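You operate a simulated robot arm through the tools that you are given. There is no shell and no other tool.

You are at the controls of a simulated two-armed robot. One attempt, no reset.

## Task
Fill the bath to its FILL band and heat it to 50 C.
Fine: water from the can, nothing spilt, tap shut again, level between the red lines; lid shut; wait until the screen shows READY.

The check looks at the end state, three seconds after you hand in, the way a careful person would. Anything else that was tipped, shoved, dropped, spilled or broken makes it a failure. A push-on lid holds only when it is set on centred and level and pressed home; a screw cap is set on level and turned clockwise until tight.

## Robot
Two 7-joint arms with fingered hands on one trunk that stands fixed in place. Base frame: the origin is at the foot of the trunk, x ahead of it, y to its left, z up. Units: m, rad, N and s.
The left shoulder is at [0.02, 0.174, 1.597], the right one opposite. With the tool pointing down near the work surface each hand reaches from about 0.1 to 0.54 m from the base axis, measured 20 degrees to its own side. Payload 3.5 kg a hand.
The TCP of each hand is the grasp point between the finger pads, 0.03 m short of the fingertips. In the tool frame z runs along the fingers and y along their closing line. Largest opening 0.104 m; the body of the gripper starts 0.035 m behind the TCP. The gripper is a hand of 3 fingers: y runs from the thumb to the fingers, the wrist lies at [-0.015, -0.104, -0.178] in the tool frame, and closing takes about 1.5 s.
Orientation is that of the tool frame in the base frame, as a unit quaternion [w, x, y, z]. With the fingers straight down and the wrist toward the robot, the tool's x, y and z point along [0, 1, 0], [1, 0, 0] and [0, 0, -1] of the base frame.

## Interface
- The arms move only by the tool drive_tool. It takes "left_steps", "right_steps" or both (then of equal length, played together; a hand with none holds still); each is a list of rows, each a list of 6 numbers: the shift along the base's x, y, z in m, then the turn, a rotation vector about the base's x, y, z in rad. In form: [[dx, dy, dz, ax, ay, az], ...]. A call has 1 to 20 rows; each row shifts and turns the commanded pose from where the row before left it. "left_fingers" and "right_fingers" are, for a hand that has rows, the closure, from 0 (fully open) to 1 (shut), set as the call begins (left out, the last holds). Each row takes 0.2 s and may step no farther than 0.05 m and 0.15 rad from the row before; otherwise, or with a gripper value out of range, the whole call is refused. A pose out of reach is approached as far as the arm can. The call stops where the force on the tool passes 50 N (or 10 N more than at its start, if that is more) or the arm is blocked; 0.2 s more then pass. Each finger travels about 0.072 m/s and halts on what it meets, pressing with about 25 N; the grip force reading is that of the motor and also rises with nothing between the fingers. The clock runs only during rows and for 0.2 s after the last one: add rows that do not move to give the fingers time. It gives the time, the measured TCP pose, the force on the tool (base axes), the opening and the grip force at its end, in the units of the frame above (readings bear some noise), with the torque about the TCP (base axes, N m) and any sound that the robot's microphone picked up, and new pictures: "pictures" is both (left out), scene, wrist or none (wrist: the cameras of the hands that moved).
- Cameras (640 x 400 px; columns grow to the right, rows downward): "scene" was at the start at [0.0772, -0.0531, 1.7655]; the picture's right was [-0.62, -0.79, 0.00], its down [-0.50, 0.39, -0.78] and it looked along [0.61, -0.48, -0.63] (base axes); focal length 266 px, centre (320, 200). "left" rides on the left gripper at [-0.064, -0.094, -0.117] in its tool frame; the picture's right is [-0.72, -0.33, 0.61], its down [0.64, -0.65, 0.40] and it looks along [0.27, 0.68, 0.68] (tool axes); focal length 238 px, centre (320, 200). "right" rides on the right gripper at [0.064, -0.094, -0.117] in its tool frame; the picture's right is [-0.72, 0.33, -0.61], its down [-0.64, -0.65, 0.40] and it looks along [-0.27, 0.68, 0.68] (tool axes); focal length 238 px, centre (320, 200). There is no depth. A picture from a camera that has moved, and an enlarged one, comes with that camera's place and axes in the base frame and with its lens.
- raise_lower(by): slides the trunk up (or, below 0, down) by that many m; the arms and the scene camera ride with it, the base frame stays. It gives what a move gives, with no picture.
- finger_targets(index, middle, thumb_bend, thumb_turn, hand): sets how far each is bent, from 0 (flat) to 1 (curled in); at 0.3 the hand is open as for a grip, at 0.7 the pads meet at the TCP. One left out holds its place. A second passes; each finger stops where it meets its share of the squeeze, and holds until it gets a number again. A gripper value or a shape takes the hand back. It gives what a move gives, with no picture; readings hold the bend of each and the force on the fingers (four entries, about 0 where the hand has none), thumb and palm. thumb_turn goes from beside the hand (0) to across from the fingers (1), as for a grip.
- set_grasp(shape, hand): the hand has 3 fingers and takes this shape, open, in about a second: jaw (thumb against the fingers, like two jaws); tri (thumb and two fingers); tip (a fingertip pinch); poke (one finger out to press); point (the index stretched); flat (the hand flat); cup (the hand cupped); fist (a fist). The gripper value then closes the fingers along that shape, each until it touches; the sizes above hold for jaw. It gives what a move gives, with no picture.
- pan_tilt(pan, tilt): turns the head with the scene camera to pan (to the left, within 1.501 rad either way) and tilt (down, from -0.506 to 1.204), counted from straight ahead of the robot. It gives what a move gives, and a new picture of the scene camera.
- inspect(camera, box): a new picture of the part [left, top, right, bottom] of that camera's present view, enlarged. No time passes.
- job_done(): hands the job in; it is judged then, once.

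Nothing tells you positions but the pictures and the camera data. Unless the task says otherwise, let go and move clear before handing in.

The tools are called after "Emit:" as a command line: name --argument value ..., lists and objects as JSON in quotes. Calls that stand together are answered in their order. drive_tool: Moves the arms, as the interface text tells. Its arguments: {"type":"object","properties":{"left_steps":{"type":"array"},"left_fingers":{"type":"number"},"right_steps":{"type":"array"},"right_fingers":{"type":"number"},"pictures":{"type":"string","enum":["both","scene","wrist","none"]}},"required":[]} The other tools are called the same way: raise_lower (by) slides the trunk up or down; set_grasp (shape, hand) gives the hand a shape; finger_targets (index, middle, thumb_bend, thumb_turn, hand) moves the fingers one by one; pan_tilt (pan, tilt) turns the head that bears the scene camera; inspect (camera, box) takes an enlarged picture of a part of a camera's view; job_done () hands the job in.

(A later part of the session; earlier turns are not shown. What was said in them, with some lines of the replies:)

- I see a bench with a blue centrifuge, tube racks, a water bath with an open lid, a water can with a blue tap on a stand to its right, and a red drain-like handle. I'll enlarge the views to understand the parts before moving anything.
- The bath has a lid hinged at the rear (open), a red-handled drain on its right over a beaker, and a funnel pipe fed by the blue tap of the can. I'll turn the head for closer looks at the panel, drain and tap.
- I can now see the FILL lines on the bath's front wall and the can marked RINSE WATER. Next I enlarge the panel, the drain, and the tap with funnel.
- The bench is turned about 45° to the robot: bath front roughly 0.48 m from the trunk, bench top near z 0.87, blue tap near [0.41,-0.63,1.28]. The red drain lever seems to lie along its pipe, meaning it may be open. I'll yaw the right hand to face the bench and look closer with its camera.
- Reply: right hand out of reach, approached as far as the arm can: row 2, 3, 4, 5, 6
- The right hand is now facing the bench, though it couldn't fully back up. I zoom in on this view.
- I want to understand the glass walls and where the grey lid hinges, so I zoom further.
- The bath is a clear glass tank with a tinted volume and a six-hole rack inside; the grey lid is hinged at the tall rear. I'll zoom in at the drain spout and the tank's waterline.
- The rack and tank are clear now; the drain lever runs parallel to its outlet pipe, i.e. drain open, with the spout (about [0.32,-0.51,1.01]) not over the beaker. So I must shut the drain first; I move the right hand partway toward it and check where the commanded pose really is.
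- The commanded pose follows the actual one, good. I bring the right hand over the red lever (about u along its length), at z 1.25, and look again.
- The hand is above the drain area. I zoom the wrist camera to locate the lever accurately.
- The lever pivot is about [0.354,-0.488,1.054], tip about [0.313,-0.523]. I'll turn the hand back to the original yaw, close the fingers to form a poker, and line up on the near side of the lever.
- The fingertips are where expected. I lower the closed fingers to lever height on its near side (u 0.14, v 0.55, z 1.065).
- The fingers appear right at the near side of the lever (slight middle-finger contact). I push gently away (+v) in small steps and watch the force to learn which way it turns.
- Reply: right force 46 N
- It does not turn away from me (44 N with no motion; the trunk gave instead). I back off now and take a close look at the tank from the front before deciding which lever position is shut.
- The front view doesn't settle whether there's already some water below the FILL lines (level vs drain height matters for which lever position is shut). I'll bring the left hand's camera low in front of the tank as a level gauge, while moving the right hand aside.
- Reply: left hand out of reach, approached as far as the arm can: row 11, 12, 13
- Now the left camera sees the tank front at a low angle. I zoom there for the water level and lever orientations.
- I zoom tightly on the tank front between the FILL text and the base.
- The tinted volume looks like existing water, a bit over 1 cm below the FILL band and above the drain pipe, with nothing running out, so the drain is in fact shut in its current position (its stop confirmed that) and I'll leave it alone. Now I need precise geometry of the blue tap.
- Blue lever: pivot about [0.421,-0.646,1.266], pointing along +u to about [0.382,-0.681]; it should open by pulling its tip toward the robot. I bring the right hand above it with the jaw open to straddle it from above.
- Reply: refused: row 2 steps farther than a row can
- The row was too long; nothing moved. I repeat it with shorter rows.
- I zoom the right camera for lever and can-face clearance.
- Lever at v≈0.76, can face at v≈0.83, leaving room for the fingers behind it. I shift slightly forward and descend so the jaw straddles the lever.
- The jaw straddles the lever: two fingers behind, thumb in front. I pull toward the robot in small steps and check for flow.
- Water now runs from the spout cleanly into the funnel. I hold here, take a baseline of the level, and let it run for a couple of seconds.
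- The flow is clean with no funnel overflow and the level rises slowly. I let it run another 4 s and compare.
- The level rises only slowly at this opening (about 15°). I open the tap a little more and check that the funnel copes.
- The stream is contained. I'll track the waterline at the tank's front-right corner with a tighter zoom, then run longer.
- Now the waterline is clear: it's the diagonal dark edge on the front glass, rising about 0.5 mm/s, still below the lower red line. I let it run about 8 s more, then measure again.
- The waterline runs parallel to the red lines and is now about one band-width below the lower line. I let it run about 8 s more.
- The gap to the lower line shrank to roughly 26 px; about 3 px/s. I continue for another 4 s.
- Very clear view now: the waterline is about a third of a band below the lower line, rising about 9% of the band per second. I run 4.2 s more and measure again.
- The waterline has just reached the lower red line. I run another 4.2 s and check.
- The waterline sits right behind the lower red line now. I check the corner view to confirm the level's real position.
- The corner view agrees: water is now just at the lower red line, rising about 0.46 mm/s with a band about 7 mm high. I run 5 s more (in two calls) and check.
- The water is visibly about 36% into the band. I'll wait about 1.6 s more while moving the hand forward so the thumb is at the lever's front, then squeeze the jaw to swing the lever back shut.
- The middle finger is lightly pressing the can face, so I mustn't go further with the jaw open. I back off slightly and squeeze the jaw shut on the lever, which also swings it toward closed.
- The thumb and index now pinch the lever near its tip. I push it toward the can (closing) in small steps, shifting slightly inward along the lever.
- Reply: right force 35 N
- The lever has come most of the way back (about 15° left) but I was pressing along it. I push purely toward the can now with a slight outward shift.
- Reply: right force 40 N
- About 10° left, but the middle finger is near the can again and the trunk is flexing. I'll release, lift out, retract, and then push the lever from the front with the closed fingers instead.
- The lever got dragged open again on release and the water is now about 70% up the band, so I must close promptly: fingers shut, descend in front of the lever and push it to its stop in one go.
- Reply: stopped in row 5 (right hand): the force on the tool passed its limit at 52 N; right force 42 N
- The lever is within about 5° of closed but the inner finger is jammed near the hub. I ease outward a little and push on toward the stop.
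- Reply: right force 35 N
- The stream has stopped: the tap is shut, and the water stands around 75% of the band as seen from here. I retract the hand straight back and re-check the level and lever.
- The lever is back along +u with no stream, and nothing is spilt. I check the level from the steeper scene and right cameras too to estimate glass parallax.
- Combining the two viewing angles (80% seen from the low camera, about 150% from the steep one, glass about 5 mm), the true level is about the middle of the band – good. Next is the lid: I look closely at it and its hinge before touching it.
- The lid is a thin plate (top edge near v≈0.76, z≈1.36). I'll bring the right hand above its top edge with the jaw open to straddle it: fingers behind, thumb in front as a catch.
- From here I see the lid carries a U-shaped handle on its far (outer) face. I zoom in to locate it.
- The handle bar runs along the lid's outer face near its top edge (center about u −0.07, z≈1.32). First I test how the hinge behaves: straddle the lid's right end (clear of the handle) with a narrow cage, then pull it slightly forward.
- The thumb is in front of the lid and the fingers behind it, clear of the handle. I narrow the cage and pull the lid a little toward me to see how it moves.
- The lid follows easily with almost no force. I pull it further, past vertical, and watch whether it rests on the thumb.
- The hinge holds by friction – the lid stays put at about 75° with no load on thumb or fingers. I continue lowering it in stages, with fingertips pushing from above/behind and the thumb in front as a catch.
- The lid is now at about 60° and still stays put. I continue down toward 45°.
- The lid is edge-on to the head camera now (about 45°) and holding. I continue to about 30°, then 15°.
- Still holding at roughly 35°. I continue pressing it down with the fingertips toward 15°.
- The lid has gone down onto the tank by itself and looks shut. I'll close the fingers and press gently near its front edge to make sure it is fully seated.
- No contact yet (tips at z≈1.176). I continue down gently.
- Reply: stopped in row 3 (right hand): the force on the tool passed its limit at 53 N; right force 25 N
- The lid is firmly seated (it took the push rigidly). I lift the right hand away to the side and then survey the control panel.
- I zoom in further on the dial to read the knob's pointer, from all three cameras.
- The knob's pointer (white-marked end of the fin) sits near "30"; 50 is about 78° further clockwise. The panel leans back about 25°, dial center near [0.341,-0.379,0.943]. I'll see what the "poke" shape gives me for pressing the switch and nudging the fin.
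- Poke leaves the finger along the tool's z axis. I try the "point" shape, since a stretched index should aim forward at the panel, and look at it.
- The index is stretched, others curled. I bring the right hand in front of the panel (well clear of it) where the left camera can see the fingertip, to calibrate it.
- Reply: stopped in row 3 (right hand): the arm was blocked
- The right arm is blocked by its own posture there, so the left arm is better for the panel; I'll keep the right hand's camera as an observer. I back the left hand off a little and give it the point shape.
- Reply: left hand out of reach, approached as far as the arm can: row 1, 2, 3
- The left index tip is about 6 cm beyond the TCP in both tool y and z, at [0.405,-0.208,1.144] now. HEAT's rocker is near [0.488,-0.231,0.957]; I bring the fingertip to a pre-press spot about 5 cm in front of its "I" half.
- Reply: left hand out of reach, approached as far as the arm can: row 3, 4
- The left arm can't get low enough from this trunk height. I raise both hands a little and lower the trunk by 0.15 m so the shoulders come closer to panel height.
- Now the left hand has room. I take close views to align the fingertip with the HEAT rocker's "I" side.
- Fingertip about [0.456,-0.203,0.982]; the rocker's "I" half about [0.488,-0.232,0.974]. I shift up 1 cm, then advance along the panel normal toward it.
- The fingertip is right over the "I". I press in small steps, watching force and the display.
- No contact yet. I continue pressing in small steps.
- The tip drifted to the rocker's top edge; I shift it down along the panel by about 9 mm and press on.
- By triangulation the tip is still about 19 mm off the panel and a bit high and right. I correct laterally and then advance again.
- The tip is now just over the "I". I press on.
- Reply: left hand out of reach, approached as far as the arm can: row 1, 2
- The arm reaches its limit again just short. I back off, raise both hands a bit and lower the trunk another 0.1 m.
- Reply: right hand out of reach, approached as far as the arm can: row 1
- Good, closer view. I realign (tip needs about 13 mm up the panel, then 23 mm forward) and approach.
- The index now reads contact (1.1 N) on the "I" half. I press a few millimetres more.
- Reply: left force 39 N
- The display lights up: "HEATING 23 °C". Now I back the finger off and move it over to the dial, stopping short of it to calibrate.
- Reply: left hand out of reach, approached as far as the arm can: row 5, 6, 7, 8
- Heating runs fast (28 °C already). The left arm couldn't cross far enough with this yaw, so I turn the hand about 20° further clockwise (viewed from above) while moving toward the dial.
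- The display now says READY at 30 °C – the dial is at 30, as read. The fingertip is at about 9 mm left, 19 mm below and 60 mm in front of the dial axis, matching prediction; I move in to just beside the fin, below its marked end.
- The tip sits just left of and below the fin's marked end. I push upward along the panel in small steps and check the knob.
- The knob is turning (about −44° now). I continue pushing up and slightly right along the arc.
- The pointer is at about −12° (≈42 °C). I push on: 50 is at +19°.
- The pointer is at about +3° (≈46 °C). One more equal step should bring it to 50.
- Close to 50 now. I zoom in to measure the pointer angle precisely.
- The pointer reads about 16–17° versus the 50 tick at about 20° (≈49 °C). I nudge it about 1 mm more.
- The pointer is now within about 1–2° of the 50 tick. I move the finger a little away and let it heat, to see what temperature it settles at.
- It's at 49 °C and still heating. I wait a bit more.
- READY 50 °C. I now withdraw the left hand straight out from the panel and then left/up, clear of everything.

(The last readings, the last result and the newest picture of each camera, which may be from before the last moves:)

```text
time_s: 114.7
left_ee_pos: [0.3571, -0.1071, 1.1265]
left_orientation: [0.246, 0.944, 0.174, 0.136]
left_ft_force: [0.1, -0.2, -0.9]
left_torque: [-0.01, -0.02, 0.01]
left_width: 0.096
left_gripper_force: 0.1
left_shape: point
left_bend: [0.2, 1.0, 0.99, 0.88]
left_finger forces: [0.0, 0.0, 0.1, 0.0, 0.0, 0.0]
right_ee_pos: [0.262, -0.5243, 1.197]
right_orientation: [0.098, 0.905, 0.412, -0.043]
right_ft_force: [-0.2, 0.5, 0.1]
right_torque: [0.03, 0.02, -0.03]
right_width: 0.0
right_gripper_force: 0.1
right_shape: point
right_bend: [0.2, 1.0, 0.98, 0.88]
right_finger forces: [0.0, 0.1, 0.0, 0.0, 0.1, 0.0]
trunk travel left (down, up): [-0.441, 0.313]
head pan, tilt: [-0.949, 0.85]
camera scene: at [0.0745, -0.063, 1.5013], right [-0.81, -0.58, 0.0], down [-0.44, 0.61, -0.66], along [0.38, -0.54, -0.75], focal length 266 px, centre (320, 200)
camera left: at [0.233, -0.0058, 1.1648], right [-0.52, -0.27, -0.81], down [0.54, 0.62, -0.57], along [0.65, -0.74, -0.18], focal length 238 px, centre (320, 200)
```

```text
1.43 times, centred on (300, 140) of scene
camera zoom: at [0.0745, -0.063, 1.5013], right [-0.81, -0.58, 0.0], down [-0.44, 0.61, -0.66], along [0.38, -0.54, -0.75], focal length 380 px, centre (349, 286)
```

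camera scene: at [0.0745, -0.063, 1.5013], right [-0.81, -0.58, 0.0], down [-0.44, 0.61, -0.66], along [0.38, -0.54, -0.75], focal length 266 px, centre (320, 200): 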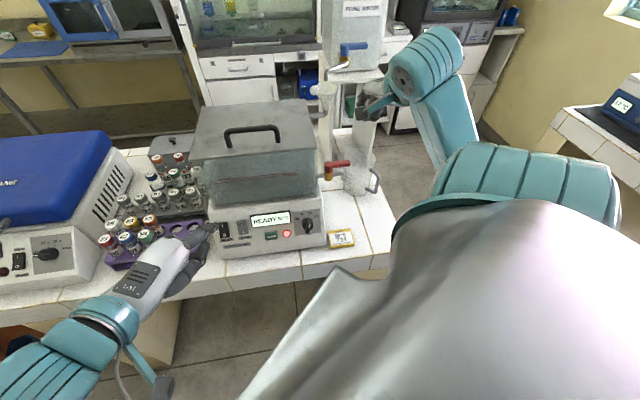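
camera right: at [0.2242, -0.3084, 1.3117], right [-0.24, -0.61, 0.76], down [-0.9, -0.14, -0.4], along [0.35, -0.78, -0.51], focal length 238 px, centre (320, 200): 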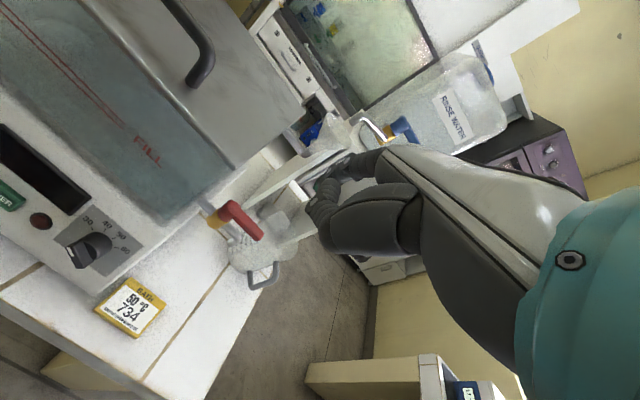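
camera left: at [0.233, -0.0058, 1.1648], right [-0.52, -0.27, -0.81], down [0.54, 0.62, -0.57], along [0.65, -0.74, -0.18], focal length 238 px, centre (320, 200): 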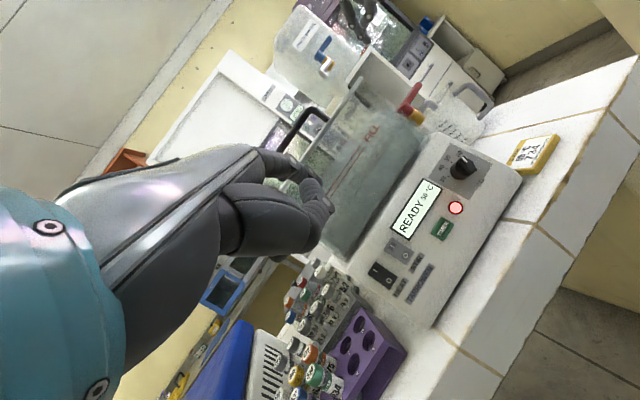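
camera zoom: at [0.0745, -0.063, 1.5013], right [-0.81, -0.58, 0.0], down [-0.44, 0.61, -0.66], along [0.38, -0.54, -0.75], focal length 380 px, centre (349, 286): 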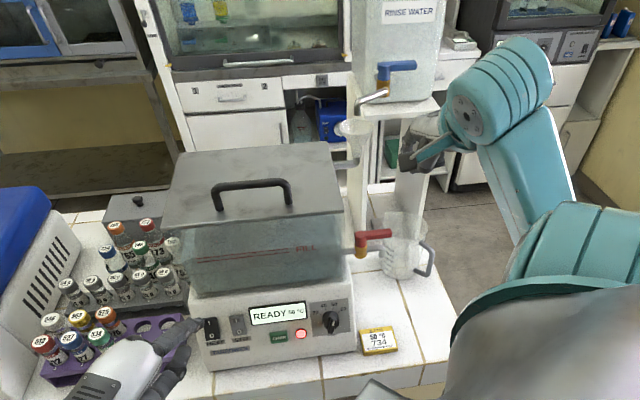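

READY 50 °C with the lamp lit, lid shut. I do a last check of level, tap, drain, beaker and bench for any spill or shove.

Emit:
inspect --camera "left" --box '[330, 110, 410, 170]'

Emit:
inspect --camera "scene" --box '[220, 160, 300, 220]'

Emit:
inspect --camera "scene" --box '[300, 20, 420, 120]'

Emit:
inspect --camera "left" --box '[260, 0, 540, 180]'

Emit:
inspect --camera "scene" --box '[90, 130, 270, 280]'

```text
6.67 times, centred on (370, 140) of left
camera zoom: at [0.233, -0.0058, 1.1648], right [-0.52, -0.27, -0.81], down [0.54, 0.62, -0.57], along [0.65, -0.74, -0.18], focal length 1589 px, centre (-13, 600)
```

zoom: 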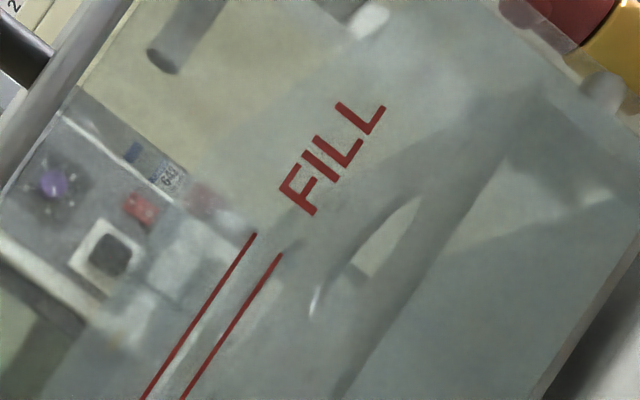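

```text
6.67 times, centred on (260, 190) of scene
camera zoom: at [0.0745, -0.063, 1.5013], right [-0.81, -0.58, 0.0], down [-0.44, 0.61, -0.66], along [0.38, -0.54, -0.75], focal length 1773 px, centre (720, 267)
```

zoom: 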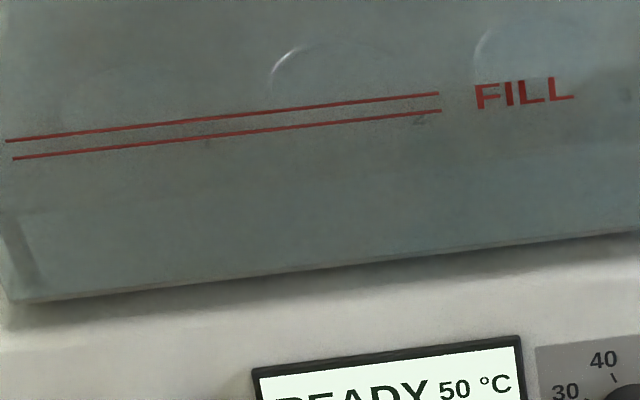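

```text
4.00 times, centred on (360, 70) of scene
camera zoom: at [0.0745, -0.063, 1.5013], right [-0.81, -0.58, 0.0], down [-0.44, 0.61, -0.66], along [0.38, -0.54, -0.75], focal length 1064 px, centre (160, 720)
```

zoom: 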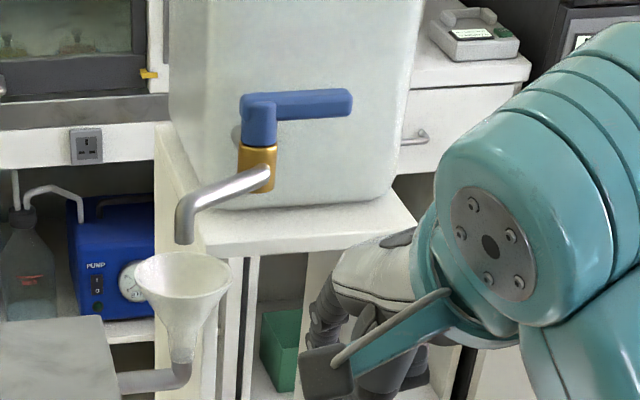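

```text
2.22 times, centred on (400, 90) of left
camera zoom: at [0.233, -0.0058, 1.1648], right [-0.52, -0.27, -0.81], down [0.54, 0.62, -0.57], along [0.65, -0.74, -0.18], focal length 530 px, centre (142, 444)
```

zoom: 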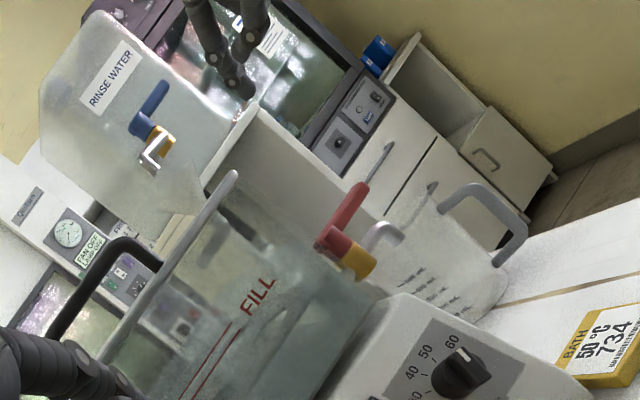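

```text
2.67 times, centred on (180, 205) of scene
camera zoom: at [0.0745, -0.063, 1.5013], right [-0.81, -0.58, 0.0], down [-0.44, 0.61, -0.66], along [0.38, -0.54, -0.75], focal length 709 px, centre (693, 187)
```

zoom: 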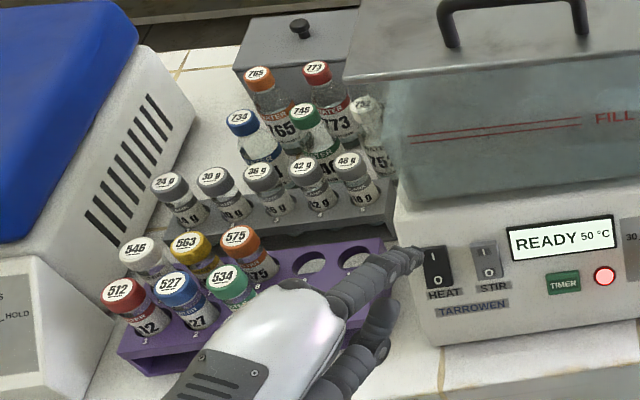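

Tap shut, nothing spilt, bottles and beaker undisturbed. I take one more close look at the waterline against the band with the lid closed.

Emit:
inspect --camera "left" --box '[345, 145, 375, 170]'

Emit:
inspect --camera "left" --box '[335, 160, 365, 185]'

Emit:
inspect --camera "scene" --box '[240, 165, 270, 185]'

```text
16.00 times, centred on (360, 158) of left
camera zoom: at [0.233, -0.0058, 1.1648], right [-0.52, -0.27, -0.81], down [0.54, 0.62, -0.57], along [0.65, -0.74, -0.18], focal length 3814 px, centre (-320, 880)
```

zoom: 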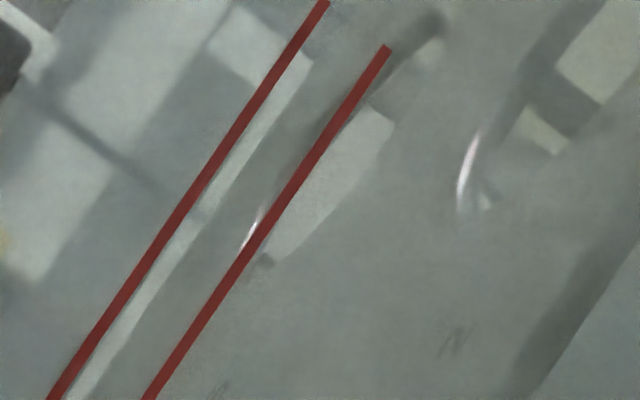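

```text
16.00 times, centred on (350, 172) of left
camera zoom: at [0.233, -0.0058, 1.1648], right [-0.52, -0.27, -0.81], down [0.54, 0.62, -0.57], along [0.65, -0.74, -0.18], focal length 3814 px, centre (-160, 640)
```

zoom: 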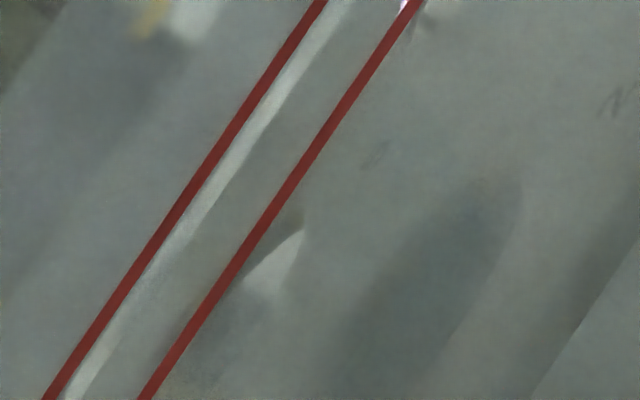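

```text
16.00 times, centred on (255, 175) of scene
camera zoom: at [0.0745, -0.063, 1.5013], right [-0.81, -0.58, 0.0], down [-0.44, 0.61, -0.66], along [0.38, -0.54, -0.75], focal length 4255 px, centre (1360, 600)
```

zoom: 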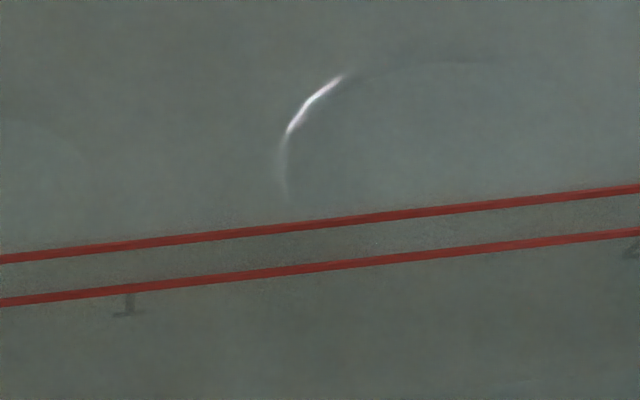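

The waterline lies between the red lines (about 70% as seen at this shallow angle, about 53% once glass parallax is removed). I raise the left hand a little further clear and confirm READY stays on.

Emit:
drive_tool --left_steps '[[0, 0.02, 0.03, 0, 0, 0], [0, 0.02, 0.03, 0, 0, 0], [0, 0, 0, 0, 0, 0], [0, 0, 0, 0, 0, 0], [0, 0, 0, 0, 0, 0], [0, 0, 0, 0, 0, 0], [0, 0, 0, 0, 0, 0], [0, 0, 0, 0, 0, 0], [0, 0, 0, 0, 0, 0], [0, 0, 0, 0, 0, 0], [0, 0, 0, 0, 0, 0], [0, 0, 0, 0, 0, 0]]' --pictures "scene"

Emit:
inspect --camera "scene" --box '[190, 100, 400, 280]'

```text
time_s: 117.3
left_ee_pos: [0.356, -0.0677, 1.1864]
left_orientation: [0.247, 0.943, 0.175, 0.136]
left_ft_force: [-0.6, 0.3, 0.1]
left_torque: [-0.02, 0.0, -0.02]
left_width: 0.096
left_gripper_force: 0.1
left_shape: point
left_bend: [0.2, 1.0, 0.99, 0.88]
left_finger forces: [0.0, 0.0, 0.1, 0.0, 0.1, 0.0]
right_ee_pos: [0.263, -0.5252, 1.1967]
right_orientation: [0.099, 0.905, 0.412, -0.043]
right_ft_force: [-0.6, 0.7, 0.0]
right_torque: [-0.02, 0.01, 0.05]
right_width: 0.0
right_gripper_force: 0.0
right_shape: point
right_bend: [0.2, 1.0, 0.98, 0.88]
right_finger forces: [0.0, 0.1, 0.1, 0.1, 0.0, 0.0]
trunk travel left (down, up): [-0.441, 0.313]
head pan, tilt: [-0.949, 0.85]
camera scene: at [0.0747, -0.0637, 1.5012], right [-0.81, -0.58, 0.0], down [-0.44, 0.61, -0.66], along [0.38, -0.54, -0.75], focal length 266 px, centre (320, 200)
```

scene: 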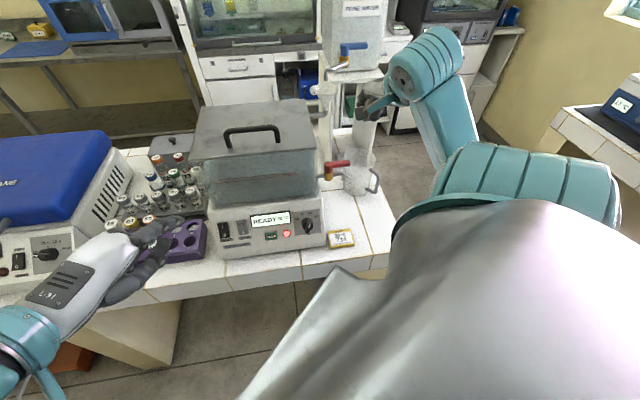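

```text
2.22 times, centred on (295, 190) of scene
camera zoom: at [0.0747, -0.0637, 1.5012], right [-0.81, -0.58, 0.0], down [-0.44, 0.61, -0.66], along [0.38, -0.54, -0.75], focal length 591 px, centre (376, 222)
```

zoom: 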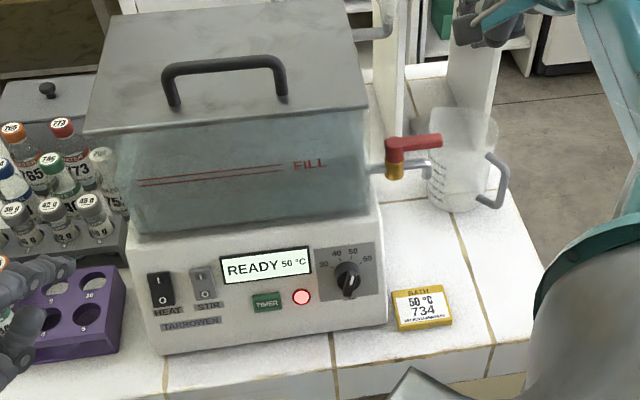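

Everything is as wanted: the screen shows READY 50 °C, the lid is shut, the level is between the red lines, the tap is shut, nothing is spilt, and both hands are clear. I hand the job in.

Emit:
job_done

```text
The job is handed in.
```

I filled the bath into its FILL band and heated it to 50 °C. The screen showed READY 50 °C when I handed in.

- **Level:** The water sits close to the middle of the FILL band. From the cameras' angle it looks higher; the mid-band figure allows for the thickness of the glass.
- **Water and tap:** All the added water came from the can through the funnel. The blue tap is shut again, and I saw nothing spilt on the bench.
- **Lid:** I lowered it most of the way by hand, and it dropped the last part on its own. I then pressed the front edge to check it was seated; that press reached about 53 N, more than I intended.
- **Heat:** HEAT is on and the dial is at 50. I left STIR off.

- **Drain lever:** I pushed the red lever once early on, thinking the drain might be open. It did not move, and nothing ran out, so I left it alone.
- **Can contact:** While closing the tap, a finger pressed against the can with roughly 15 to 20 N. In the later pictures the can looked unmoved.
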